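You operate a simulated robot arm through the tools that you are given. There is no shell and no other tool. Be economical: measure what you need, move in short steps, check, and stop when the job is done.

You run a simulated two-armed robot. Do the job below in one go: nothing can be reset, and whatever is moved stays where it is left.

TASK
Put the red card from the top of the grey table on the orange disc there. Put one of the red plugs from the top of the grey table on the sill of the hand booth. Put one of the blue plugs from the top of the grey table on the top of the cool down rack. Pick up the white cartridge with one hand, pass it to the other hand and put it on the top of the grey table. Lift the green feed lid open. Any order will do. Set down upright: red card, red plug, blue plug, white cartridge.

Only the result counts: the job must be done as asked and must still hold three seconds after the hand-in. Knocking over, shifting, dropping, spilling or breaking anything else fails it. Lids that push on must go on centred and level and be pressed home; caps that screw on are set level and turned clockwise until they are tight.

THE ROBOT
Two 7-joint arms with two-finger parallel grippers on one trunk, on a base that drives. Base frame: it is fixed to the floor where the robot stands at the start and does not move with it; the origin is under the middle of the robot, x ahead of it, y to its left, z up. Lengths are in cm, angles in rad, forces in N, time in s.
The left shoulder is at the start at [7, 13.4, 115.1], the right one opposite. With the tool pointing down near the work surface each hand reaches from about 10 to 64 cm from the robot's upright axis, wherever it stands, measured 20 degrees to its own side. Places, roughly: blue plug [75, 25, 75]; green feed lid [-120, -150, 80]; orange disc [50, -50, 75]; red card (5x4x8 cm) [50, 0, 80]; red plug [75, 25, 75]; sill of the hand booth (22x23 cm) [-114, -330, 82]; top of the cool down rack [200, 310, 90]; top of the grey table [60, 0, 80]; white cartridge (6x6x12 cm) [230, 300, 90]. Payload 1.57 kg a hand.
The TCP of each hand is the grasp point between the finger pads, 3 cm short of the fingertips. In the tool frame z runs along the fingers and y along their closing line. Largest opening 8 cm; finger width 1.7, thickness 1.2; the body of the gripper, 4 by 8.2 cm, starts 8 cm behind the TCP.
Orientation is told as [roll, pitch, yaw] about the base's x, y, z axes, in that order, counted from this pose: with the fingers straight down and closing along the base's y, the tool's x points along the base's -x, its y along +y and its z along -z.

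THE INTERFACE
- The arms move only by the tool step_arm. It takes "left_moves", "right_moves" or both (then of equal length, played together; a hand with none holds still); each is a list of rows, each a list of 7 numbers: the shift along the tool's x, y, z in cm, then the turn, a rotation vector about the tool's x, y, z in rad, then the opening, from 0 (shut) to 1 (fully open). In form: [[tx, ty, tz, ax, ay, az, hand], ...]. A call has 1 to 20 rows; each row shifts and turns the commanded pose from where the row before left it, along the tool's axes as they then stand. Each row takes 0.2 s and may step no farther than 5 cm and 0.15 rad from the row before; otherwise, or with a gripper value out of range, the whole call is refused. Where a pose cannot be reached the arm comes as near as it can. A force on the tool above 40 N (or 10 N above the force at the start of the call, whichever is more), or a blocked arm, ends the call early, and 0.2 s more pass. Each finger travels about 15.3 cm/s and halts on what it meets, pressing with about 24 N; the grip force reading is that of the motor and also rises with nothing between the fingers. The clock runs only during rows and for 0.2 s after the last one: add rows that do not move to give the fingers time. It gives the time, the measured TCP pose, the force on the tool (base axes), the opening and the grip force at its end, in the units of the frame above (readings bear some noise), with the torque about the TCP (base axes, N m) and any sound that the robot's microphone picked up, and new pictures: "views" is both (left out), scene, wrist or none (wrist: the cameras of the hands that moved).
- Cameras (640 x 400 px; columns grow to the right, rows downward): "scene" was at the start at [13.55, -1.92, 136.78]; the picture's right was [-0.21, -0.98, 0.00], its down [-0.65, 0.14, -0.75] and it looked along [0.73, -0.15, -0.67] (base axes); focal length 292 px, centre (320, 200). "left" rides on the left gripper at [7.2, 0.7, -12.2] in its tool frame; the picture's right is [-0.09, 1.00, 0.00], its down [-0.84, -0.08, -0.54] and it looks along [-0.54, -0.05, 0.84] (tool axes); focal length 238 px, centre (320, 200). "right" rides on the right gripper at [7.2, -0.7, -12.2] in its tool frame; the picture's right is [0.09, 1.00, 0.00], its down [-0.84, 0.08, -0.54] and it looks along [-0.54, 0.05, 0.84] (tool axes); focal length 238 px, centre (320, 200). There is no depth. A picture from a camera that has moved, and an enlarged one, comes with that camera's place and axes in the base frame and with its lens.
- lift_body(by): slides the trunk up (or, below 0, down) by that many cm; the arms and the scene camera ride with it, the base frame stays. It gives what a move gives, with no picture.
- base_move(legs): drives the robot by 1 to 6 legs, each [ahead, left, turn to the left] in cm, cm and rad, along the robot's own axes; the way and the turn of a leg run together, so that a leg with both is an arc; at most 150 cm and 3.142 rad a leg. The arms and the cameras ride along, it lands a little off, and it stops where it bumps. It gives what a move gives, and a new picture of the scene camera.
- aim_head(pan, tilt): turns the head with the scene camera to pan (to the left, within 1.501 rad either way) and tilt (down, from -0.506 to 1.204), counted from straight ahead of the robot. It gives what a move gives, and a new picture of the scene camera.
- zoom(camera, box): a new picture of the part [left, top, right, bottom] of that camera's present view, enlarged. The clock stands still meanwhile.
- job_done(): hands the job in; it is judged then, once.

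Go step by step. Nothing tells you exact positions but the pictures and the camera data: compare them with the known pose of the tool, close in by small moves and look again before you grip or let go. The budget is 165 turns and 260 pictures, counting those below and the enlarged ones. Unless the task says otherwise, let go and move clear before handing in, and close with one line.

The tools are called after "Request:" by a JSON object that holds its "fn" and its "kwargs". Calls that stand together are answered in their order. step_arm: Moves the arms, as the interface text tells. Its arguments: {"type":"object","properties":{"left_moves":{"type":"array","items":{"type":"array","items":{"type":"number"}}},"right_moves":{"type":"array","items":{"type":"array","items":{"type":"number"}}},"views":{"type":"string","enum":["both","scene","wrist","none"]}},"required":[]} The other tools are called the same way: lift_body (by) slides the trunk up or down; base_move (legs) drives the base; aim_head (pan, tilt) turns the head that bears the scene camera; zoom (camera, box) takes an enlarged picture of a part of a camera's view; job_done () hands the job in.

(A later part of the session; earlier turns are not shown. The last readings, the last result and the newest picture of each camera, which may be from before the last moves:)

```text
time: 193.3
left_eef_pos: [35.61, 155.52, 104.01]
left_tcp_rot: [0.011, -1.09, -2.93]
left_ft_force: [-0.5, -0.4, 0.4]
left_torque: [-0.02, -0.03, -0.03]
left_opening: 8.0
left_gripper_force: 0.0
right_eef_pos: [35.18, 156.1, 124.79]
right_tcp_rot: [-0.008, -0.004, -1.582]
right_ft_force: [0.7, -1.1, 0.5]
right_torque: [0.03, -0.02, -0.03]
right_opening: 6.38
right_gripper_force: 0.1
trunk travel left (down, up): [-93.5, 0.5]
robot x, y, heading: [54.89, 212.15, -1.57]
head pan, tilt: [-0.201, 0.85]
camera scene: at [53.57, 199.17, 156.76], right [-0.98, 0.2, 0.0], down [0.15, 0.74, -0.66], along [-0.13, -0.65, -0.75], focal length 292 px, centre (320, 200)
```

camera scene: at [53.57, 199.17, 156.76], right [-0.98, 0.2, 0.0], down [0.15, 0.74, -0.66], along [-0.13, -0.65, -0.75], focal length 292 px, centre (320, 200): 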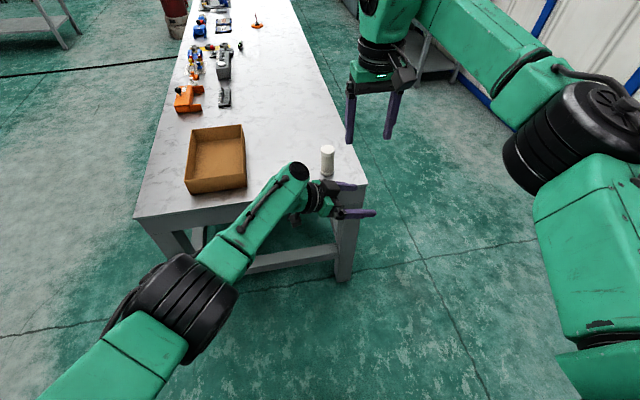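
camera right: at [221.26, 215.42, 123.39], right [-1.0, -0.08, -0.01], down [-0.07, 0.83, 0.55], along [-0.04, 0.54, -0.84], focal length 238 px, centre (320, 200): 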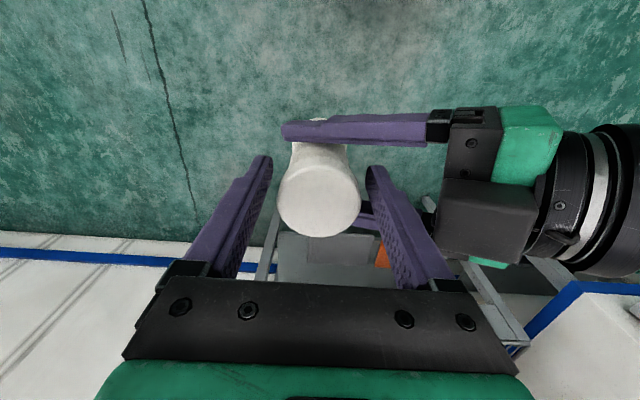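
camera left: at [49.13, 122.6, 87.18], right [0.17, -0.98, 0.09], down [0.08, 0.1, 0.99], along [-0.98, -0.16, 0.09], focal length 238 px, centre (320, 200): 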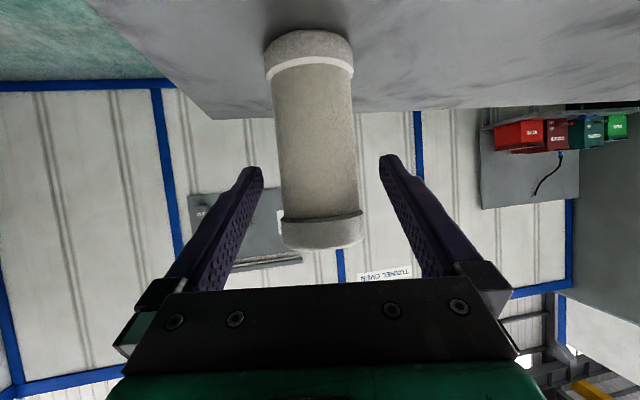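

Cartridge is placed and standing. Next is the red plug: I'll raise the left hand out of the way, then drive around to the back of the table.

Request:
{"fn": "step_arm", "kwargs": {"left_moves": [[-3.55, 0, -1.84, 0, 0, 0, 1], [-3.55, 0, -1.84, 0, 0, 0, 1], [-3.55, 0, -1.84, 0, 0, 0, 0.8], [-3.55, 0, -1.84, 0, 0, 0, 0.6], [-3.55, 0, -1.84, 0, 0, 0, 0.5]], "views": "none"}}

Request:
{"fn": "base_move", "kwargs": {"legs": [[0, 113, 0], [0, 0, -1.571], [0, 105, 0], [0, 104, 0]]}}

Request:
{"fn": "aim_head", "kwargs": {"pan": -0.15, "tilt": 0.85}}

```text
time: 194.5
left_eef_pos: [35.61, 155.91, 124.15]
left_tcp_rot: [0.017, -1.091, -2.934]
left_ft_force: [-0.8, -0.7, -0.2]
left_torque: [-0.02, -0.01, 0.01]
left_opening: 4.0
left_gripper_force: 0.1
right_eef_pos: [35.17, 156.4, 124.9]
right_tcp_rot: [-0.008, -0.003, -1.58]
right_ft_force: [-0.2, -0.1, 0.2]
right_torque: [0.0, -0.02, 0.01]
right_opening: 6.4
right_gripper_force: 0.1
trunk travel left (down, up): [-93.5, 0.5]
robot x, y, heading: [54.76, 212.09, -1.567]
head pan, tilt: [-0.201, 0.85]
```

```text
time: 214.2
left_eef_pos: [111.71, 23.17, 124.2]
left_tcp_rot: [0.015, -1.091, 1.756]
left_ft_force: [0.0, 0.2, 0.3]
left_torque: [-0.01, -0.02, -0.02]
left_opening: 3.99
left_gripper_force: 0.0
right_eef_pos: [112.18, 23.29, 124.98]
right_tcp_rot: [-0.007, -0.004, 3.112]
right_ft_force: [-0.2, 0.9, 1.2]
right_torque: [-0.01, 0.03, 0.05]
right_opening: 6.4
right_gripper_force: 0.0
trunk travel left (down, up): [-93.5, 0.5]
robot x, y, heading: [167.68, 2.76, 3.123]
head pan, tilt: [-0.201, 0.85]
camera scene: at [155.48, 4.37, 156.79], right [0.21, 0.98, 0.0], down [0.73, -0.16, -0.66], along [-0.64, 0.14, -0.75], focal length 292 px, centre (320, 200)
```

scene: 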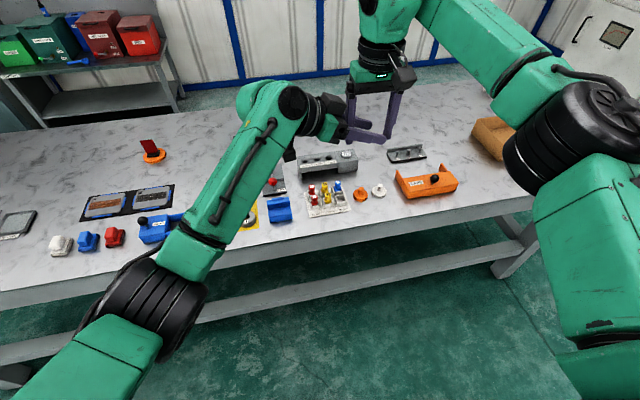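

```text
time: 214.8
left_eef_pos: [111.84, 22.97, 124.04]
left_tcp_rot: [0.014, -1.091, 1.759]
left_ft_force: [0.0, -0.8, 0.9]
left_torque: [-0.01, 0.02, 0.0]
left_opening: 4.0
left_gripper_force: 0.1
right_eef_pos: [112.13, 23.36, 124.89]
right_tcp_rot: [-0.007, -0.005, 3.111]
right_ft_force: [-0.1, -0.7, 0.8]
right_torque: [0.0, 0.02, -0.01]
right_opening: 6.37
right_gripper_force: 0.2
trunk travel left (down, up): [-93.5, 0.5]
robot x, y, heading: [168.02, 2.61, 3.127]
head pan, tilt: [-0.15, 0.85]
camera scene: at [155.4, 3.91, 156.79], right [0.17, 0.99, 0.0], down [0.74, -0.12, -0.66], along [-0.65, 0.11, -0.75], focal length 292 px, centre (320, 200)
```

scene: 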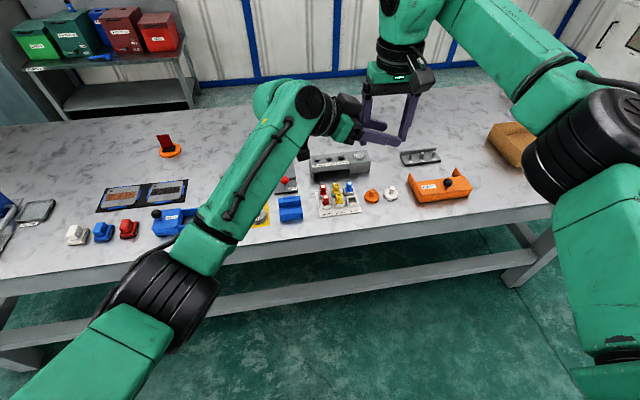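

The hands are interlaced in front, so I'll first withdraw the left hand along its own fingers.

Request:
{"fn": "step_arm", "kwargs": {"left_moves": [[0, 0, -2.5, 0, 0, 0, 0.5], [0, 0, -3, 0, 0, 0, 0.5], [0.5, 0, -3, 0, 0, 0, 0.5], [1, 0, -3, 0, 0, 0, 0.5], [1, 0, -3, 0, 0, 0, 0.5], [0, 0, 0, 0, 0, 0, 0.5]], "views": "scene"}}

```text
time: 216.2
left_eef_pos: [114.68, 9.18, 128.59]
left_tcp_rot: [0.015, -1.091, 1.759]
left_ft_force: [0.6, 0.4, -0.6]
left_torque: [-0.01, 0.01, 0.01]
left_opening: 4.01
left_gripper_force: 0.1
right_eef_pos: [112.21, 23.4, 125.0]
right_tcp_rot: [-0.006, -0.005, 3.112]
right_ft_force: [0.3, 0.7, 0.5]
right_torque: [-0.01, 0.02, -0.01]
right_opening: 6.39
right_gripper_force: 0.0
trunk travel left (down, up): [-93.5, 0.5]
robot x, y, heading: [167.86, 2.34, 3.124]
head pan, tilt: [-0.15, 0.85]
camera scene: at [155.4, 3.92, 156.79], right [0.16, 0.99, 0.0], down [0.74, -0.12, -0.66], along [-0.65, 0.11, -0.75], focal length 292 px, centre (320, 200)
```

scene: 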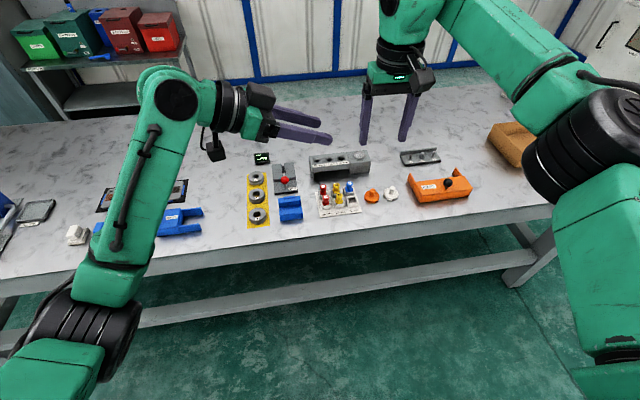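

Now I'll move ahead and lower the trunk 10 cm to bring the right hand over the red plugs.

Request:
{"fn": "base_move", "kwargs": {"legs": [[26, 0, 0.015]]}}

Request:
{"fn": "lift_body", "kwargs": {"by": -10}}

Request:
{"fn": "zoom", "kwargs": {"camera": "right", "box": [160, 0, 480, 200]}}

```text
time: 218.1
left_eef_pos: [89.02, 8.27, 128.73]
left_tcp_rot: [0.024, -1.093, 1.774]
left_ft_force: [1.2, 0.5, 0.4]
left_torque: [-0.02, 0.01, 0.03]
left_opening: 4.0
left_gripper_force: 0.1
right_eef_pos: [86.43, 22.22, 125.07]
right_tcp_rot: [-0.01, -0.009, 3.133]
right_ft_force: [0.3, -0.2, -0.1]
right_torque: [0.03, 0.04, 0.0]
right_opening: 6.39
right_gripper_force: 0.1
trunk travel left (down, up): [-93.5, 0.5]
robot x, y, heading: [141.63, 3.12, -3.137]
head pan, tilt: [-0.15, 0.85]
camera scene: at [130.05, 3.7, 156.83], right [0.14, 0.99, 0.0], down [0.74, -0.11, -0.66], along [-0.65, 0.1, -0.75], focal length 292 px, centre (320, 200)
```

scene: 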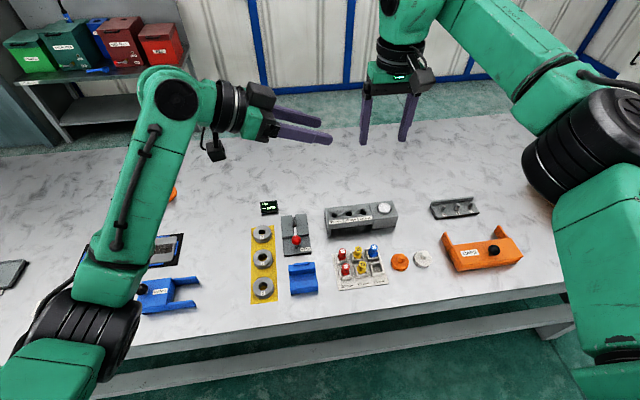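

```text
time: 219.4
left_eef_pos: [88.8, 8.21, 118.45]
left_tcp_rot: [0.016, -1.093, 1.779]
left_ft_force: [0.4, -0.5, -0.2]
left_torque: [-0.01, 0.02, -0.02]
left_opening: 4.02
left_gripper_force: 0.1
right_eef_pos: [85.98, 22.12, 114.95]
right_tcp_rot: [-0.011, -0.006, 3.133]
right_ft_force: [-0.1, 0.0, -0.6]
right_torque: [0.01, 0.0, 0.06]
right_opening: 6.42
right_gripper_force: 0.0
trunk travel left (down, up): [-83.5, 10.5]
robot x, y, heading: [142.39, 2.61, -3.139]
head pan, tilt: [-0.15, 0.85]
```

```text
2.00 times, centred on (320, 100) of right
camera zoom: at [93.24, 22.7, 126.9], right [0.08, -1.0, -0.01], down [-0.83, -0.07, 0.55], along [-0.54, -0.04, -0.84], focal length 477 px, centre (320, 400)
```

zoom: 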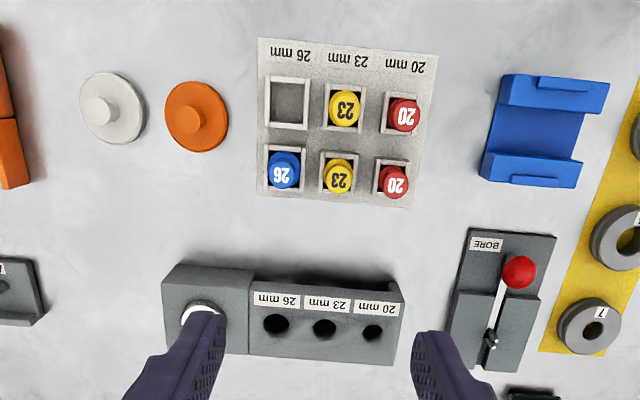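

The nearer red plug is at about [92.3, 16.7]. I'll pull the left hand farther away, then bring the right hand over the plug.

Request:
{"fn": "step_arm", "kwargs": {"left_moves": [[1.1, 0, -2.1, 0, 0, 0, 0.5], [1.1, 0, -2.1, 0, 0, 0, 0.5], [1.1, 0, -2.1, 0, 0, 0, 0.5], [1.1, 0, -2.1, 0, 0, 0, 0.5], [0, 0, 0, 0, 0, 0, 0.5], [0, 0, 0, 0, 0, 0, 0.5], [0, 0, 0, 0, 0, 0, 0.5], [0, 0, 0, 0, 0, 0, 0.5], [0, 0, 0, 0, 0, 0, 0.5]], "right_moves": [[0, 0, 0, 0, 0, 0, 0.5], [0, 0, 0, 0, 0, 0, 0.4], [2, 1.8, 0, 0, 0, 0, 0.38], [2, 1.8, 0, 0, 0, 0, 0.38], [2.3, 1.8, 0, 0, 0, 0, 0.38], [0, 0, 4.5, 0, 0, 0, 0.38], [0, 0, 4.5, 0, 0, 0, 0.38], [0, 0, 4.5, 0, 0, 0, 0.38], [0, 0, 4, 0, 0, 0, 0.38]], "views": "none"}}

Request:
{"fn": "zoom", "kwargs": {"camera": "right", "box": [240, 60, 400, 200]}}

Request:
{"fn": "zoom", "kwargs": {"camera": "scene", "box": [0, 0, 640, 400]}}

```text
time: 221.4
left_eef_pos: [90.65, -0.95, 118.39]
left_tcp_rot: [0.013, -1.09, 1.781]
left_ft_force: [0.1, 0.0, 0.7]
left_torque: [-0.04, 0.02, -0.04]
left_opening: 4.0
left_gripper_force: 0.0
right_eef_pos: [92.13, 16.89, 97.07]
right_tcp_rot: [-0.008, -0.005, 3.132]
right_ft_force: [-0.3, 0.6, -0.1]
right_torque: [0.03, -0.02, 0.04]
right_opening: 3.03
right_gripper_force: 0.0
trunk travel left (down, up): [-83.5, 10.5]
robot x, y, heading: [141.9, 3.07, -3.131]
head pan, tilt: [-0.15, 0.85]
```

```text
2.86 times, centred on (320, 130) of right
camera zoom: at [99.3, 17.36, 108.98], right [0.08, -1.0, -0.01], down [-0.83, -0.07, 0.55], along [-0.54, -0.04, -0.84], focal length 681 px, centre (320, 400)
```

zoom: 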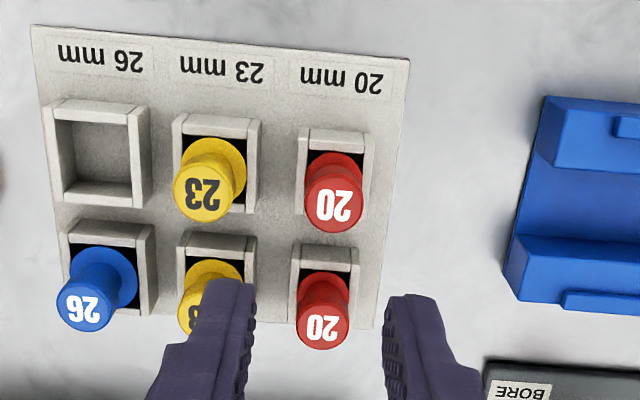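

```text
1.00 times, centred on (320, 200) of scene
camera zoom: at [129.57, 3.75, 146.79], right [0.14, 0.99, 0.0], down [0.74, -0.11, -0.66], along [-0.65, 0.09, -0.75], focal length 292 px, centre (320, 200)
```

zoom: 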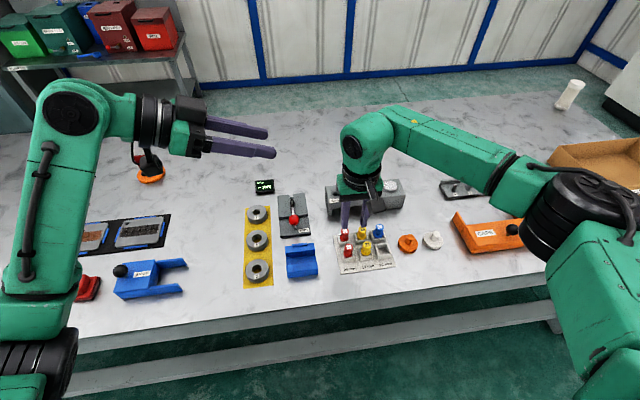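

Request:
{"fn": "step_arm", "kwargs": {"right_moves": [[0.1, 0.45, 3.5, 0, 0, 0, 0.38], [0, 0, 3.7, 0, 0, 0, 0.38], [0, 0, 0, 0, 0, 0, 0.38]], "views": "none"}}

Request:
{"fn": "zoom", "kwargs": {"camera": "right", "box": [240, 100, 400, 240]}}

```text
time: 222.2
left_eef_pos: [90.81, -1.04, 118.41]
left_tcp_rot: [0.017, -1.093, 1.778]
left_ft_force: [-1.5, -0.4, -0.2]
left_torque: [-0.02, 0.03, -0.02]
left_opening: 4.0
left_gripper_force: 0.1
right_eef_pos: [92.28, 16.54, 89.97]
right_tcp_rot: [-0.01, -0.006, 3.132]
right_ft_force: [-0.8, 0.2, 0.6]
right_torque: [-0.02, -0.01, -0.03]
right_opening: 3.04
right_gripper_force: 0.0
trunk travel left (down, up): [-83.5, 10.5]
robot x, y, heading: [142.06, 2.96, -3.134]
head pan, tilt: [-0.15, 0.85]
```

```text
2.86 times, centred on (320, 170) of right
camera zoom: at [99.54, 16.99, 101.92], right [0.08, -1.0, -0.01], down [-0.83, -0.07, 0.55], along [-0.55, -0.04, -0.84], focal length 681 px, centre (320, 286)
```

zoom: 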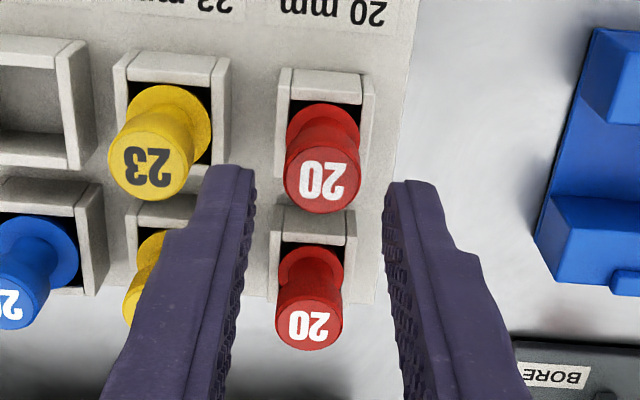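

Centred. Lower, close and lift.

Request:
{"fn": "step_arm", "kwargs": {"right_moves": [[0, 0.1, 1.9, 0, 0, 0, 0.38], [0, 0, 1.85, 0, 0, 0, 0.38], [0, 0, 0, 0, 0, 0, 0.2], [0, 0, 0, 0, 0, 0, 0], [0, 0, 0, 0, 0, 0, 0], [0, 0, -1, 0, 0, 0, 0], [0, 0, -2, 0, 0, 0, 0], [0, 0, -4, 0, 0, 0, 0], [0, 0, -5, 0, 0, 0, 0], [0, 0, -5, 0, 0, 0, 0], [0, 0, 0, 0, 0, 0, 0]], "views": "none"}}

Request:
{"fn": "zoom", "kwargs": {"camera": "right", "box": [160, 0, 480, 200]}}

Request:
{"fn": "zoom", "kwargs": {"camera": "scene", "box": [300, 150, 460, 270]}}

```text
time: 224.6
left_eef_pos: [90.82, -1.07, 118.46]
left_tcp_rot: [0.014, -1.091, 1.779]
left_ft_force: [0.6, -0.6, 0.7]
left_torque: [0.0, 0.0, 0.03]
left_opening: 3.98
left_gripper_force: 0.1
right_eef_pos: [92.38, 16.42, 103.42]
right_tcp_rot: [-0.011, -0.005, 3.131]
right_ft_force: [-0.5, 0.2, -0.5]
right_torque: [0.02, -0.04, 0.02]
right_opening: 1.94
right_gripper_force: 23.4
trunk travel left (down, up): [-83.5, 10.5]
robot x, y, heading: [141.98, 2.64, -3.133]
head pan, tilt: [-0.15, 0.85]
```

```text
2.00 times, centred on (320, 100) of right
camera zoom: at [99.54, 16.89, 115.34], right [0.08, -1.0, -0.01], down [-0.83, -0.07, 0.55], along [-0.54, -0.04, -0.84], focal length 477 px, centre (320, 400)
```

zoom: 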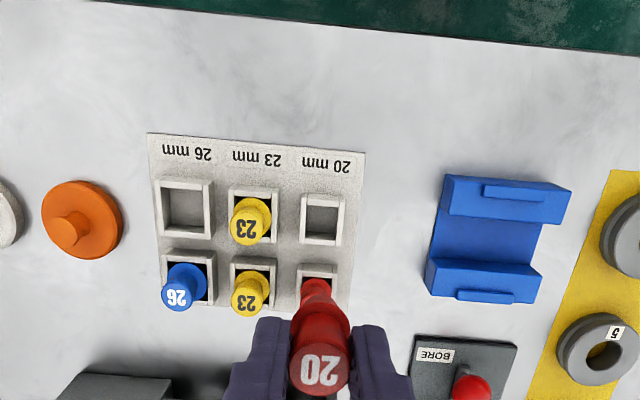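

```text
3.33 times, centred on (380, 210) of scene
camera zoom: at [129.6, 3.72, 146.78], right [0.14, 0.99, 0.0], down [0.74, -0.11, -0.66], along [-0.65, 0.1, -0.75], focal length 974 px, centre (120, 167)
```

zoom: 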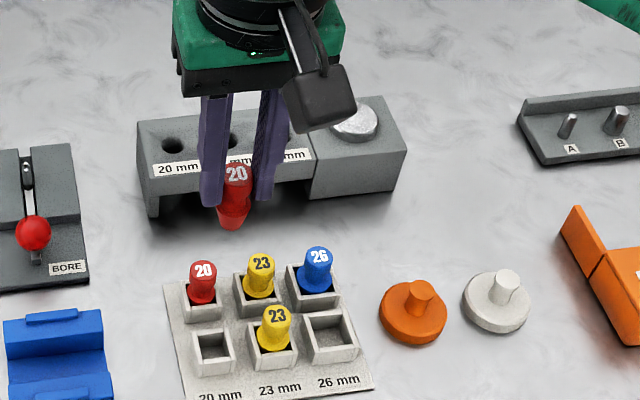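

The red plug is held. Now I'll drive around the free end of the table to the front side, toward the booth area.

Request:
{"fn": "base_move", "kwargs": {"legs": [[-26, 0, 0], [0, -100, 0], [0, -90, 0], [105, 0, 0], [105, 0, 0], [0, 0, 1.571]]}}

Request:
{"fn": "aim_head", "kwargs": {"pan": 0.0, "tilt": 0.3}}

```text
time: 249.3
left_eef_pos: [-37.81, 137.41, 118.38]
left_tcp_rot: [0.015, -1.092, -2.93]
left_ft_force: [0.5, -1.1, 0.6]
left_torque: [0.0, 0.0, -0.01]
left_opening: 3.99
left_gripper_force: 0.0
right_eef_pos: [-55.29, 138.93, 103.29]
right_tcp_rot: [-0.008, -0.006, -1.577]
right_ft_force: [0.3, -0.6, 0.1]
right_torque: [0.01, 0.02, 0.01]
right_opening: 1.94
right_gripper_force: 23.7
trunk travel left (down, up): [-83.5, 10.5]
robot x, y, heading: [-41.87, 188.45, -1.562]
head pan, tilt: [-0.15, 0.85]
camera scene: at [-42.49, 175.76, 146.79], right [-0.99, 0.14, 0.0], down [0.11, 0.74, -0.66], along [-0.09, -0.65, -0.75], focal length 292 px, centre (320, 200)
```

scene: 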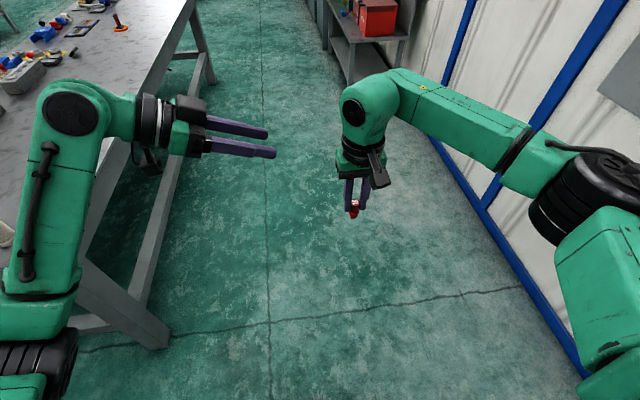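

```text
time: 250.3
left_eef_pos: [-37.8, 137.37, 118.47]
left_tcp_rot: [0.016, -1.092, -2.932]
left_ft_force: [0.4, -0.1, -0.1]
left_torque: [0.0, 0.0, 0.02]
left_opening: 4.01
left_gripper_force: 0.0
right_eef_pos: [-55.22, 138.97, 103.36]
right_tcp_rot: [-0.008, -0.005, -1.581]
right_ft_force: [-0.3, -0.7, -0.1]
right_torque: [-0.01, -0.01, 0.01]
right_opening: 1.93
right_gripper_force: 23.9
trunk travel left (down, up): [-83.5, 10.5]
robot x, y, heading: [-41.57, 188.78, -1.562]
head pan, tilt: [0.0, 0.3]
camera scene: at [-41.29, 174.16, 151.62], right [-1.0, -0.01, 0.0], down [0.0, 0.3, -0.95], along [0.01, -0.95, -0.3], focal length 292 px, centre (320, 200)
```

scene: 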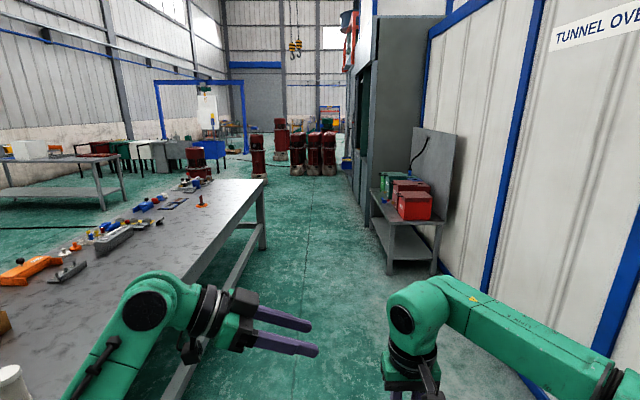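

The corridor is clear; the coloured bins on the bench to the right include the green feed one, and the booth lies further along. I'll drive on and look.

Request:
{"fn": "base_move", "kwargs": {"legs": [[120, 0, -0.01], [110, 0, 0]]}}

Request:
{"fn": "aim_head", "kwargs": {"pan": -0.8, "tilt": 0.4}}

```text
time: 261.7
left_eef_pos: [-37.58, -95.26, 118.58]
left_tcp_rot: [0.018, -1.093, -2.95]
left_ft_force: [0.2, 0.6, 0.4]
left_torque: [0.02, 0.0, -0.01]
left_opening: 4.02
left_gripper_force: 0.0
right_eef_pos: [-54.93, -93.42, 103.39]
right_tcp_rot: [-0.007, -0.004, -1.595]
right_ft_force: [0.6, -0.2, -0.5]
right_torque: [-0.01, 0.01, 0.01]
right_opening: 1.91
right_gripper_force: 24.1
trunk travel left (down, up): [-83.5, 10.5]
robot x, y, heading: [-40.35, -44.32, -1.583]
head pan, tilt: [0.0, 0.3]
camera scene: at [-40.33, -58.43, 151.64], right [-1.0, 0.01, 0.0], down [0.0, 0.3, -0.96], along [-0.01, -0.96, -0.3], focal length 292 px, centre (320, 200)
```

scene: 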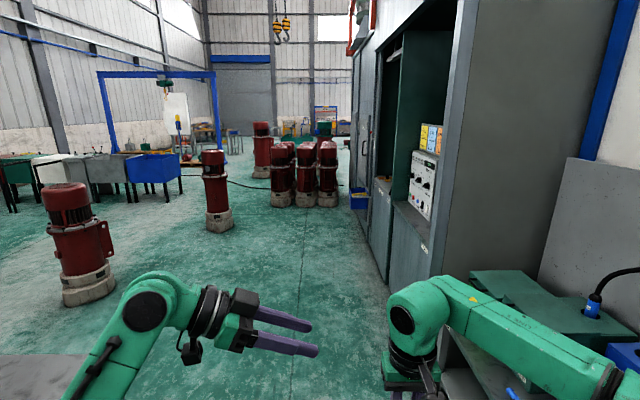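

```text
time: 262.9
left_eef_pos: [-37.48, -95.35, 118.52]
left_tcp_rot: [0.015, -1.094, -2.949]
left_ft_force: [0.2, 0.1, 0.2]
left_torque: [0.0, -0.02, 0.02]
left_opening: 4.02
left_gripper_force: 0.0
right_eef_pos: [-54.85, -93.47, 103.41]
right_tcp_rot: [-0.011, -0.004, -1.594]
right_ft_force: [-0.5, 0.9, -0.6]
right_torque: [-0.01, 0.0, 0.02]
right_opening: 1.92
right_gripper_force: 24.3
trunk travel left (down, up): [-83.5, 10.5]
robot x, y, heading: [-39.77, -43.94, -1.586]
head pan, tilt: [-0.799, 0.4]
camera scene: at [-46.94, -55.55, 150.7], right [-0.69, 0.72, 0.0], down [0.28, 0.27, -0.92], along [-0.67, -0.64, -0.39], focal length 292 px, centre (320, 200)
```

scene: 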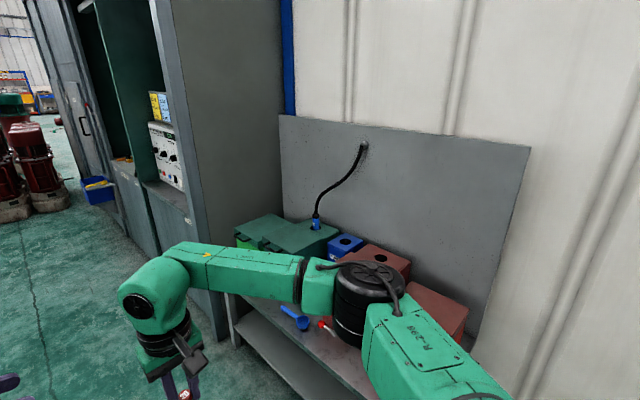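

Request:
{"fn": "zoom", "kwargs": {"camera": "scene", "box": [200, 180, 440, 350]}}

Request:
{"fn": "zoom", "kwargs": {"camera": "scene", "box": [40, 60, 240, 260]}}

```text
2.35 times, centred on (320, 265) of scene
camera zoom: at [-46.94, -55.55, 150.7], right [-0.69, 0.72, 0.0], down [0.28, 0.27, -0.92], along [-0.67, -0.64, -0.39], focal length 688 px, centre (320, 47)
```

zoom: 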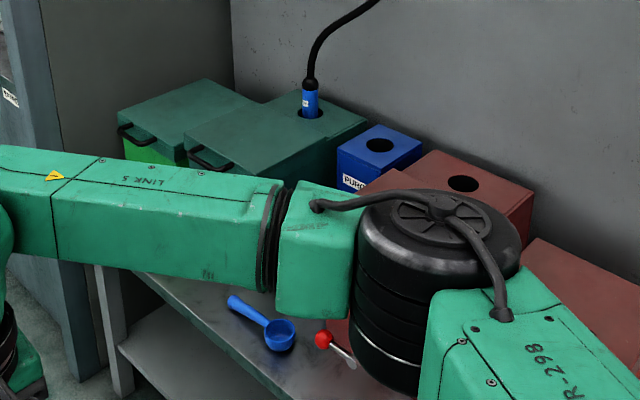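

```text
2.00 times, centred on (140, 160) of scene
camera zoom: at [-46.94, -55.55, 150.7], right [-0.69, 0.72, 0.0], down [0.28, 0.27, -0.92], along [-0.67, -0.64, -0.39], focal length 585 px, centre (680, 280)
```

zoom: 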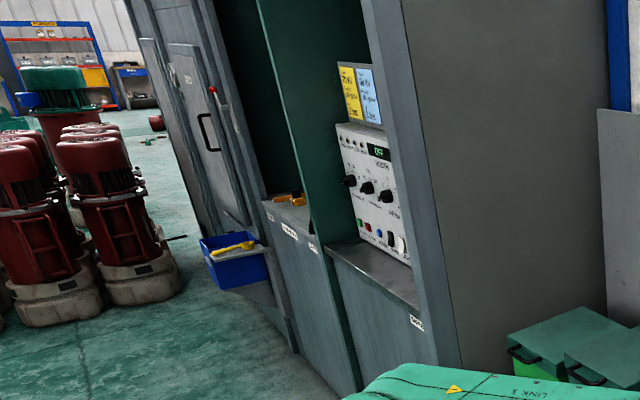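

Bins: the green one has a lid with a handle. The booth bays are farther along; I'll drive on to face them.

Request:
{"fn": "base_move", "kwargs": {"legs": [[110, 0, 0.01], [100, 0, 0]]}}

Request:
{"fn": "aim_head", "kwargs": {"pan": -1.2, "tilt": 0.4}}

```text
time: 273.4
left_eef_pos: [-36.94, -306.9, 118.48]
left_tcp_rot: [0.017, -1.092, -2.938]
left_ft_force: [0.7, -0.4, 0.6]
left_torque: [0.01, 0.05, 0.03]
left_opening: 4.0
left_gripper_force: 0.0
right_eef_pos: [-54.44, -305.18, 103.4]
right_tcp_rot: [-0.01, -0.007, -1.585]
right_ft_force: [0.0, -0.6, -0.5]
right_torque: [-0.01, 0.02, -0.01]
right_opening: 1.9
right_gripper_force: 24.0
trunk travel left (down, up): [-83.5, 10.5]
robot x, y, heading: [-40.82, -255.43, -1.57]
head pan, tilt: [-0.799, 0.4]
camera scene: at [-46.95, -267.15, 150.71], right [-0.7, 0.72, 0.0], down [0.28, 0.27, -0.92], along [-0.66, -0.64, -0.39], focal length 292 px, centre (320, 200)
```

scene: 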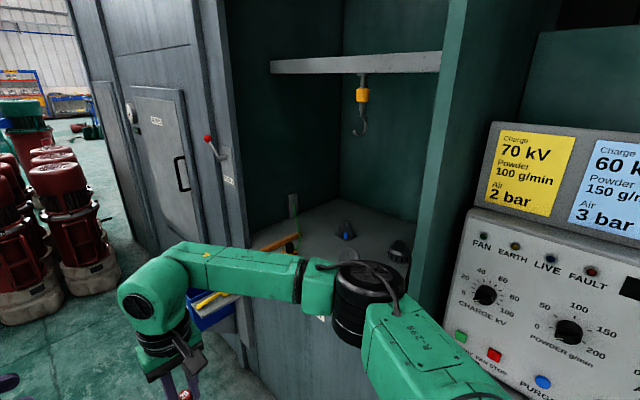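

```text
time: 274.2
left_eef_pos: [-37.07, -307.02, 118.39]
left_tcp_rot: [0.015, -1.091, -2.938]
left_ft_force: [-0.5, -0.2, -0.3]
left_torque: [0.01, 0.0, 0.01]
left_opening: 4.0
left_gripper_force: 0.0
right_eef_pos: [-54.52, -305.16, 103.43]
right_tcp_rot: [-0.008, -0.007, -1.585]
right_ft_force: [0.1, 0.4, 0.0]
right_torque: [0.02, 0.02, 0.01]
right_opening: 1.9
right_gripper_force: 23.8
trunk travel left (down, up): [-83.5, 10.5]
robot x, y, heading: [-40.85, -255.73, -1.572]
head pan, tilt: [-1.201, 0.4]
camera scene: at [-48.94, -264.15, 150.7], right [-0.36, 0.93, 0.0], down [0.36, 0.14, -0.92], along [-0.86, -0.34, -0.39], focal length 292 px, centre (320, 200)
```

scene: 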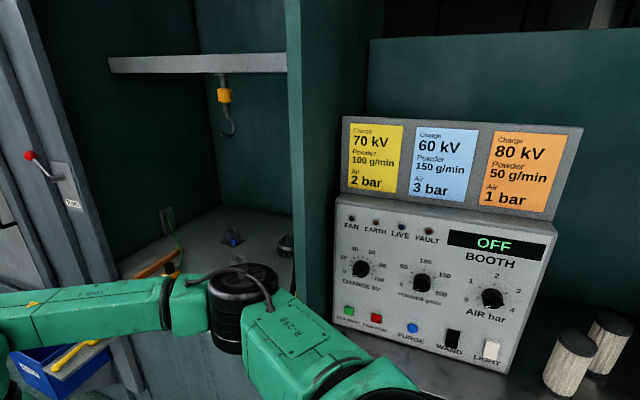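

The booth bay with the hook is at the right. I'll move away, turn to face it, and line up.

Request:
{"fn": "base_move", "kwargs": {"legs": [[0, 45, 0], [0, 0, -1.571], [0, 88, 0]]}}

Request:
{"fn": "aim_head", "kwargs": {"pan": 0.0, "tilt": 0.5}}

```text
time: 285.1
left_eef_pos: [-53.13, -343.63, 118.53]
left_tcp_rot: [0.017, -1.091, 1.696]
left_ft_force: [0.1, 0.7, -0.4]
left_torque: [-0.01, 0.05, 0.04]
left_opening: 4.0
left_gripper_force: 0.1
right_eef_pos: [-50.06, -326.27, 103.36]
right_tcp_rot: [-0.007, -0.005, 3.05]
right_ft_force: [0.5, -0.5, -0.6]
right_torque: [-0.01, 0.01, -0.02]
right_opening: 1.91
right_gripper_force: 23.7
trunk travel left (down, up): [-83.5, 10.5]
robot x, y, heading: [-1.95, -344.18, 3.061]
head pan, tilt: [-1.201, 0.4]
camera scene: at [-9.02, -334.94, 150.7], right [0.96, 0.29, 0.0], down [0.11, -0.37, -0.92], along [-0.27, 0.88, -0.39], focal length 292 px, centre (320, 200)
```

scene: 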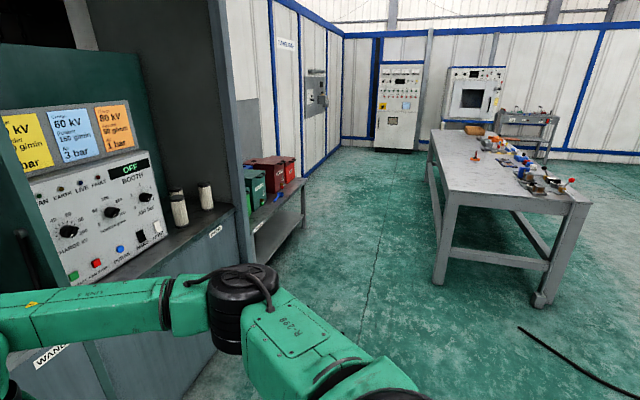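

```text
time: 286.5
left_eef_pos: [-53.08, -343.71, 118.6]
left_tcp_rot: [0.017, -1.095, 1.697]
left_ft_force: [-0.1, 0.1, 1.1]
left_torque: [-0.01, -0.01, -0.03]
left_opening: 4.02
left_gripper_force: 0.0
right_eef_pos: [-50.25, -326.3, 103.34]
right_tcp_rot: [-0.008, -0.004, 3.049]
right_ft_force: [-0.3, 0.0, -0.1]
right_torque: [-0.01, 0.01, 0.02]
right_opening: 1.91
right_gripper_force: 24.3
trunk travel left (down, up): [-83.5, 10.5]
robot x, y, heading: [-1.88, -343.98, 3.062]
head pan, tilt: [0.0, 0.499]
camera scene: at [-15.43, -343.18, 149.79], right [0.08, 1.0, 0.0], down [0.48, -0.04, -0.88], along [-0.88, 0.07, -0.48], focal length 292 px, centre (320, 200)
```

scene: 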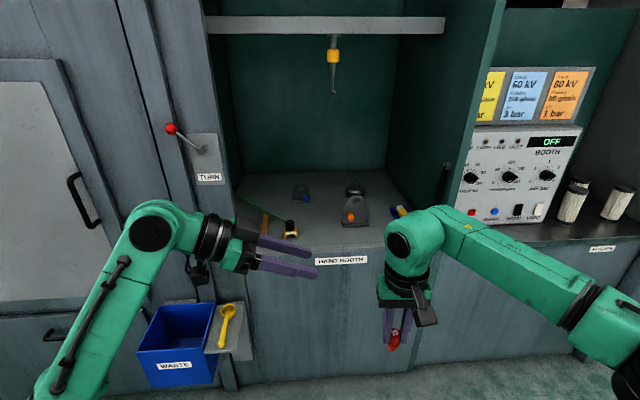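

Request:
{"fn": "zoom", "kwargs": {"camera": "scene", "box": [220, 150, 460, 290]}}

```text
2.67 times, centred on (340, 220) of scene
camera zoom: at [-15.43, -343.18, 149.79], right [0.08, 1.0, 0.0], down [0.48, -0.04, -0.88], along [-0.88, 0.07, -0.48], focal length 779 px, centre (267, 147)
```

zoom: 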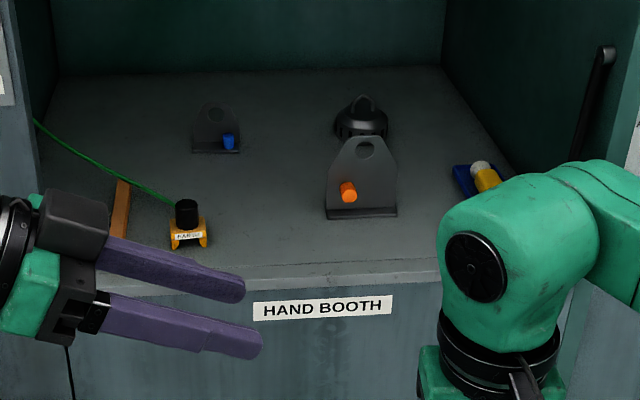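

I'll set the plug at about [-112, -335], a clear patch on the sill. First I'll pull the left hand back so it won't meet the booth jamb.

Request:
{"fn": "step_arm", "kwargs": {"left_moves": [[0, -4, 0, 0, 0, 0, 0.5], [0, -4, 0, 0, 0, 0, 0.5], [0, -4, 0, 0, 0, 0, 0.5], [0, -4, 0, 0, 0, 0, 0.5], [0, -4, 0, 0, 0, 0, 0.5], [0, 0, 0, 0, 0, 0, 0.5]], "views": "scene"}}

```text
time: 287.9
left_eef_pos: [-40.18, -341.97, 118.27]
left_tcp_rot: [0.016, -1.092, 1.696]
left_ft_force: [0.1, 0.1, -0.6]
left_torque: [0.0, 0.0, 0.0]
left_opening: 4.02
left_gripper_force: 0.1
left hand out of reach, approached as far as the arm can: row 4, 5
right_eef_pos: [-50.08, -326.35, 103.44]
right_tcp_rot: [-0.008, -0.004, 3.051]
right_ft_force: [-0.5, -0.3, -0.5]
right_torque: [-0.02, -0.01, 0.0]
right_opening: 1.92
right_gripper_force: 24.4
trunk travel left (down, up): [-83.5, 10.5]
robot x, y, heading: [-1.73, -344.13, 3.062]
head pan, tilt: [0.0, 0.499]
camera scene: at [-15.38, -343.19, 149.79], right [0.08, 1.0, 0.0], down [0.48, -0.04, -0.88], along [-0.88, 0.07, -0.48], focal length 292 px, centre (320, 200)
```

scene: 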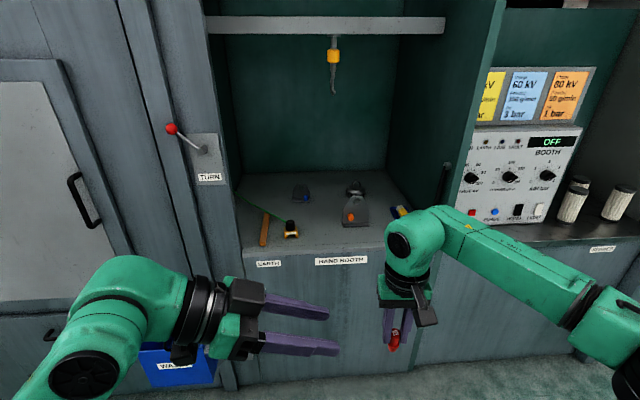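

Request:
{"fn": "base_move", "kwargs": {"legs": [[0, 0, 0.08], [0, -5, 0], [50, 0, 0]]}}

Request:
{"fn": "aim_head", "kwargs": {"pan": 0.0, "tilt": 0.8}}

```text
time: 291.9
left_eef_pos: [-89.78, -339.43, 118.33]
left_tcp_rot: [0.019, -1.092, 1.763]
left_ft_force: [-0.2, 0.0, 0.1]
left_torque: [0.01, -0.03, -0.01]
left_opening: 4.02
left_gripper_force: 0.0
right_eef_pos: [-100.7, -324.61, 103.4]
right_tcp_rot: [-0.009, -0.006, 3.116]
right_ft_force: [0.3, 0.1, 0.4]
right_torque: [-0.01, 0.01, -0.02]
right_opening: 1.92
right_gripper_force: 24.4
trunk travel left (down, up): [-83.5, 10.5]
robot x, y, heading: [-51.25, -338.81, 3.135]
head pan, tilt: [0.0, 0.499]
camera scene: at [-64.95, -338.95, 149.8], right [0.01, 1.0, 0.0], down [0.48, 0.0, -0.88], along [-0.88, 0.01, -0.48], focal length 292 px, centre (320, 200)
```

scene: 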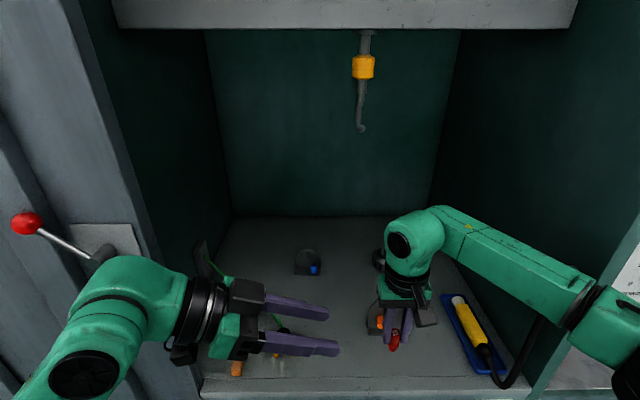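

```text
time: 292.6
left_eef_pos: [-89.89, -339.31, 118.32]
left_tcp_rot: [0.016, -1.094, 1.766]
left_ft_force: [-0.5, 0.2, 1.0]
left_torque: [0.01, 0.01, 0.01]
left_opening: 4.02
left_gripper_force: 0.0
right_eef_pos: [-100.89, -324.48, 103.28]
right_tcp_rot: [-0.01, -0.006, 3.118]
right_ft_force: [0.8, -0.2, -1.0]
right_torque: [0.02, 0.03, -0.01]
right_opening: 1.91
right_gripper_force: 24.5
trunk travel left (down, up): [-83.5, 10.5]
robot x, y, heading: [-51.31, -338.94, 3.134]
head pan, tilt: [0.0, 0.799]
camera scene: at [-64.11, -338.95, 147.19], right [0.01, 1.0, 0.0], down [0.72, -0.01, -0.7], along [-0.7, 0.01, -0.72], focal length 292 px, centre (320, 200)
```

scene: 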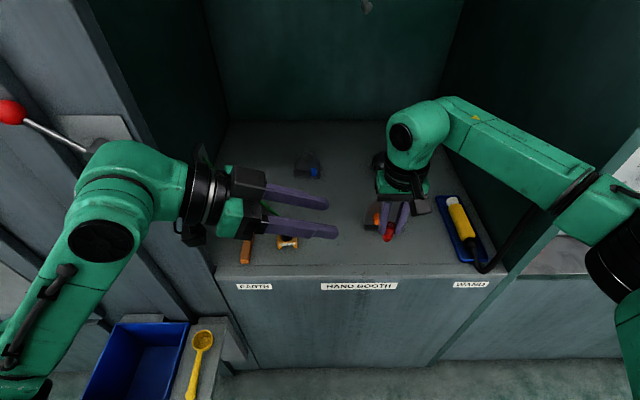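

Clear spot at about [-112.5, -335.5]. I'll move the right hand there, still high.

Request:
{"fn": "step_arm", "kwargs": {"right_moves": [[-2, 3.6, 0, 0, 0, 0, 0], [-2, 3.7, 0, 0, 0, 0, 0], [-2.5, 3.7, 0, 0, 0, 0, 0], [-2.5, 0, 0, 0, 0, 0, 0], [-2.5, 0, 0, 0, 0, 0, 0], [0, 0, 3, 0, 0, 0, 0], [0, 0, 3, 0, 0, 0, 0], [0, 0, 0, 0, 0, 0, 0]], "views": "both"}}

Request:
{"fn": "zoom", "kwargs": {"camera": "scene", "box": [230, 120, 430, 290]}}

```text
time: 294.4
left_eef_pos: [-89.88, -339.37, 118.2]
left_tcp_rot: [0.017, -1.09, 1.763]
left_ft_force: [0.6, 0.3, 0.1]
left_torque: [0.0, 0.0, 0.0]
left_opening: 4.0
left_gripper_force: 0.0
right_eef_pos: [-108.81, -335.17, 97.19]
right_tcp_rot: [-0.006, -0.008, 3.115]
right_ft_force: [-0.2, 0.8, -0.1]
right_torque: [0.0, 0.02, 0.01]
right_opening: 1.9
right_gripper_force: 23.9
right hand out of reach, approached as far as the arm can: row 4, 5
trunk travel left (down, up): [-83.5, 10.5]
robot x, y, heading: [-51.26, -338.94, 3.133]
head pan, tilt: [0.0, 0.799]
camera scene: at [-64.02, -338.87, 147.2], right [0.01, 1.0, 0.0], down [0.72, -0.01, -0.7], along [-0.7, 0.01, -0.72], focal length 292 px, centre (320, 200)
camera right: at [-101.63, -334.87, 109.24], right [0.07, -1.0, -0.01], down [-0.83, -0.06, 0.55], along [-0.55, -0.03, -0.84], focal length 238 px, centre (320, 200)
```

scene: 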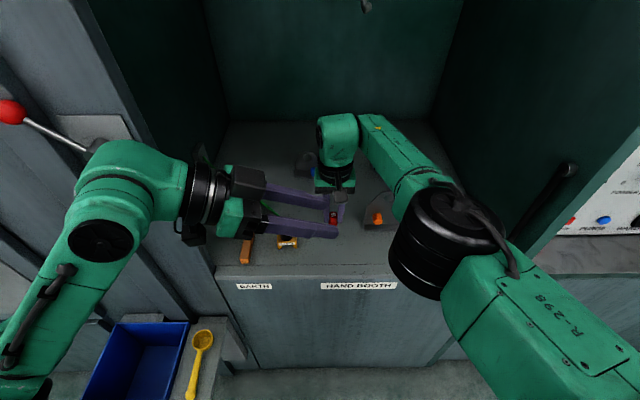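
right: 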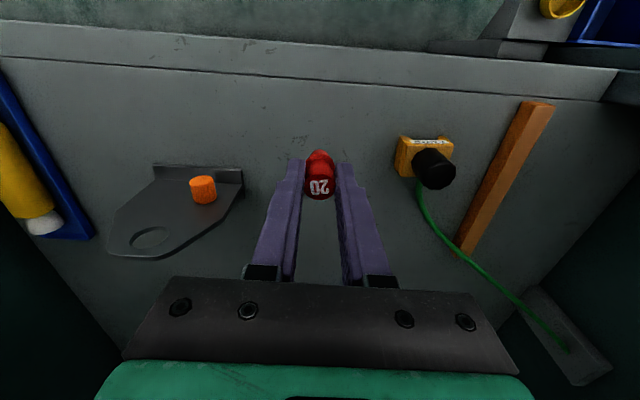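

```text
2.35 times, centred on (330, 205) of scene
camera zoom: at [-64.02, -338.87, 147.2], right [0.01, 1.0, 0.0], down [0.72, -0.01, -0.7], along [-0.7, 0.01, -0.72], focal length 688 px, centre (296, 188)
```

zoom: 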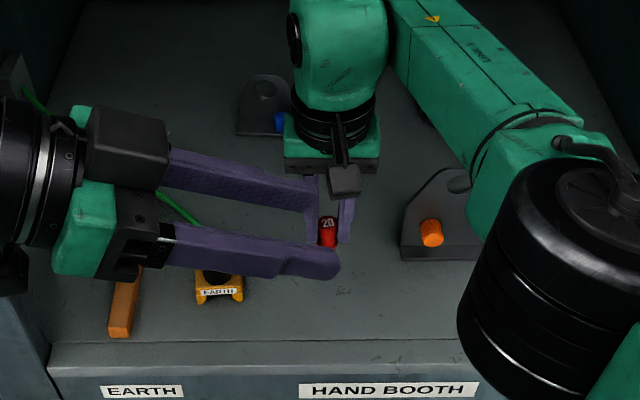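

The plug is over a free patch about 4.5 cm behind the front edge. I'll lower gradually, watching the right elbow.

Request:
{"fn": "step_arm", "kwargs": {"right_moves": [[-0.5, 0, 2, 0, 0, 0, 0], [-0.5, 0, 2, 0, 0, 0, 0], [-0.5, 0, 1.5, 0, 0, 0, 0], [0, 0, 1, 0, 0, 0, 0], [0, 0, 0, 0, 0, 0, 0]], "views": "both"}}

```text
time: 295.6
left_eef_pos: [-89.9, -339.39, 118.09]
left_tcp_rot: [0.014, -1.092, 1.766]
left_ft_force: [-0.4, 0.1, 0.6]
left_torque: [-0.02, 0.01, -0.03]
left_opening: 4.04
left_gripper_force: 0.1
right_eef_pos: [-108.19, -335.54, 94.17]
right_tcp_rot: [-0.006, -0.001, 3.129]
right_ft_force: [0.4, 0.1, -0.5]
right_torque: [0.0, -0.01, -0.01]
right_opening: 1.91
right_gripper_force: 24.1
right hand out of reach, approached as far as the arm can: row 1, 2, 3, 4
trunk travel left (down, up): [-83.5, 10.5]
robot x, y, heading: [-51.11, -339.17, 3.133]
head pan, tilt: [0.0, 0.799]
camera scene: at [-64.05, -338.95, 147.19], right [0.01, 1.0, 0.0], down [0.72, -0.01, -0.7], along [-0.7, 0.01, -0.72], focal length 292 px, centre (320, 200)
camera right: at [-101.0, -335.09, 106.25], right [0.08, -1.0, -0.01], down [-0.84, -0.07, 0.54], along [-0.54, -0.04, -0.84], focal length 238 px, centre (320, 200)
```

scene: 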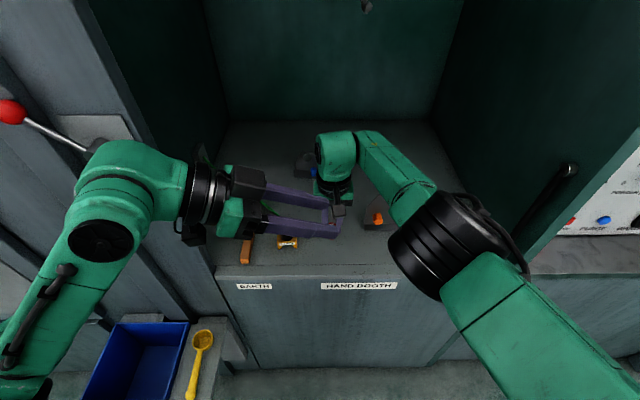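
right: 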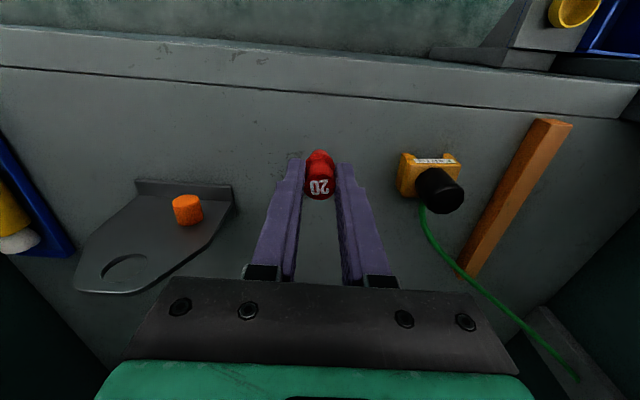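

The arm is near its limit here, so I'll lower with the trunk instead (elbow has room).

Request:
{"fn": "lift_body", "kwargs": {"by": -5}}

Request:
{"fn": "zoom", "kwargs": {"camera": "right", "box": [240, 60, 400, 200]}}

Request:
{"fn": "zoom", "kwargs": {"camera": "scene", "box": [170, 110, 510, 300]}}

```text
time: 296.6
left_eef_pos: [-90.02, -339.49, 113.23]
left_tcp_rot: [0.019, -1.093, 1.764]
left_ft_force: [-0.3, 0.3, -0.2]
left_torque: [0.02, -0.01, -0.04]
left_opening: 4.03
left_gripper_force: 0.1
right_eef_pos: [-108.13, -335.54, 89.36]
right_tcp_rot: [-0.007, -0.001, 3.13]
right_ft_force: [-0.1, -0.3, 0.4]
right_torque: [0.01, 0.01, -0.02]
right_opening: 1.88
right_gripper_force: 23.9
trunk travel left (down, up): [-78.5, 15.5]
robot x, y, heading: [-51.11, -338.67, 3.136]
head pan, tilt: [0.0, 0.799]
```

```text
2.86 times, centred on (320, 130) of right
camera zoom: at [-100.98, -335.1, 101.28], right [0.08, -1.0, -0.01], down [-0.84, -0.07, 0.54], along [-0.54, -0.04, -0.84], focal length 681 px, centre (320, 400)
```

zoom: 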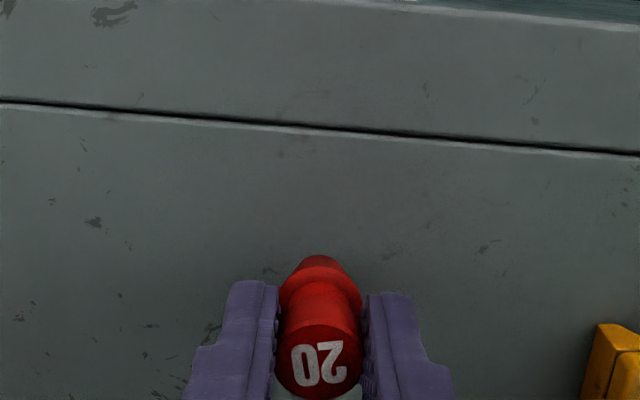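

```text
1.88 times, centred on (340, 205) of scene
camera zoom: at [-64.02, -338.95, 142.19], right [0.01, 1.0, 0.0], down [0.72, -0.01, -0.7], along [-0.7, 0.01, -0.72], focal length 550 px, centre (282, 191)
```

zoom: 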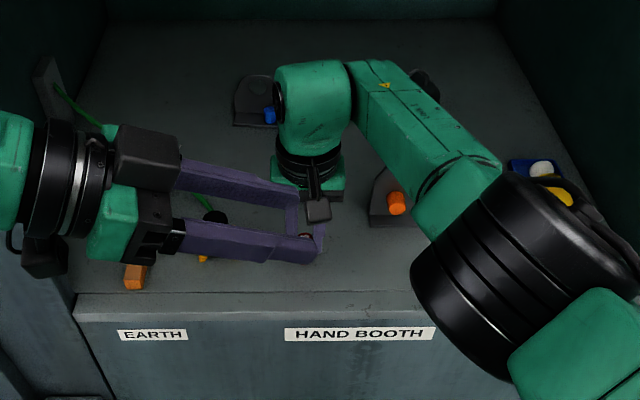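

Base is about 1–2 cm above the sill. I'll lower in small trunk steps.

Request:
{"fn": "lift_body", "kwargs": {"by": -1}}

Request:
{"fn": "lift_body", "kwargs": {"by": -0.4}}

```text
time: 297.1
left_eef_pos: [-90.01, -339.4, 112.27]
left_tcp_rot: [0.015, -1.091, 1.764]
left_ft_force: [-0.2, -0.1, -0.3]
left_torque: [0.01, 0.03, -0.01]
left_opening: 4.0
left_gripper_force: 0.0
right_eef_pos: [-108.07, -335.52, 88.18]
right_tcp_rot: [-0.006, -0.002, 3.129]
right_ft_force: [-0.3, -0.3, 0.8]
right_torque: [0.02, 0.01, -0.03]
right_opening: 1.91
right_gripper_force: 23.6
trunk travel left (down, up): [-77.5, 16.5]
robot x, y, heading: [-51.39, -338.42, 3.134]
head pan, tilt: [0.0, 0.799]
```

```text
time: 297.7
left_eef_pos: [-90.0, -339.42, 111.88]
left_tcp_rot: [0.017, -1.095, 1.765]
left_ft_force: [0.8, -0.1, 0.4]
left_torque: [0.01, 0.04, 0.01]
left_opening: 4.0
left_gripper_force: 0.0
right_eef_pos: [-108.25, -335.55, 87.81]
right_tcp_rot: [-0.008, -0.001, 3.129]
right_ft_force: [0.0, -0.3, -0.2]
right_torque: [0.01, -0.04, -0.01]
right_opening: 1.91
right_gripper_force: 24.4
trunk travel left (down, up): [-77.1, 16.9]
robot x, y, heading: [-51.28, -339.06, 3.134]
head pan, tilt: [0.0, 0.799]
```

Request:
{"fn": "lift_body", "kwargs": {"by": -0.3}}

Request:
{"fn": "lift_body", "kwargs": {"by": -0.3}}

Request:
{"fn": "zoom", "kwargs": {"camera": "right", "box": [240, 80, 400, 220]}}

```text
time: 298.2
left_eef_pos: [-89.85, -339.33, 111.54]
left_tcp_rot: [0.02, -1.094, 1.764]
left_ft_force: [-0.3, 0.0, 0.3]
left_torque: [-0.05, 0.0, 0.01]
left_opening: 4.0
left_gripper_force: 0.1
right_eef_pos: [-108.13, -335.59, 87.71]
right_tcp_rot: [-0.006, -0.004, 3.128]
right_ft_force: [0.3, 0.2, 8.8]
right_torque: [0.04, 0.05, 0.03]
right_opening: 1.88
right_gripper_force: 24.1
trunk travel left (down, up): [-76.8, 17.2]
robot x, y, heading: [-51.28, -338.92, 3.133]
head pan, tilt: [0.0, 0.799]
```

```text
time: 298.7
left_eef_pos: [-89.59, -339.32, 111.4]
left_tcp_rot: [0.024, -1.091, 1.757]
left_ft_force: [-0.7, -0.1, -0.3]
left_torque: [0.01, -0.03, 0.03]
left_opening: 4.02
left_gripper_force: 0.0
right_eef_pos: [-108.01, -335.5, 87.78]
right_tcp_rot: [-0.004, -0.012, 3.13]
right_ft_force: [-5.6, 2.0, 27.5]
right_torque: [0.14, 0.36, 0.0]
right_opening: 1.94
right_gripper_force: 23.7
trunk travel left (down, up): [-76.5, 17.5]
robot x, y, heading: [-51.43, -338.99, 3.136]
head pan, tilt: [0.0, 0.799]
```

```text
2.86 times, centred on (320, 150) of right
camera zoom: at [-100.8, -335.09, 99.63], right [0.08, -1.0, -0.01], down [-0.83, -0.07, 0.55], along [-0.55, -0.04, -0.84], focal length 681 px, centre (320, 343)
```

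zoom: 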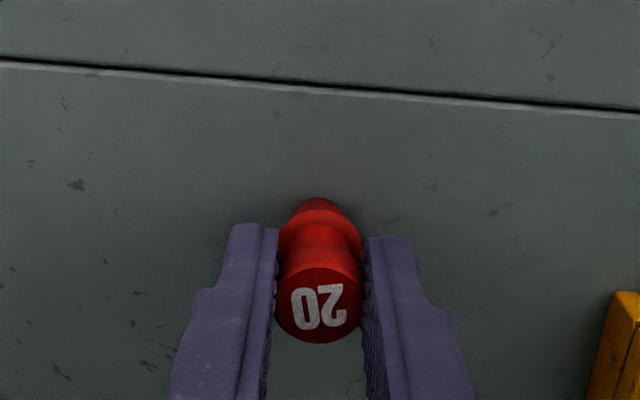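

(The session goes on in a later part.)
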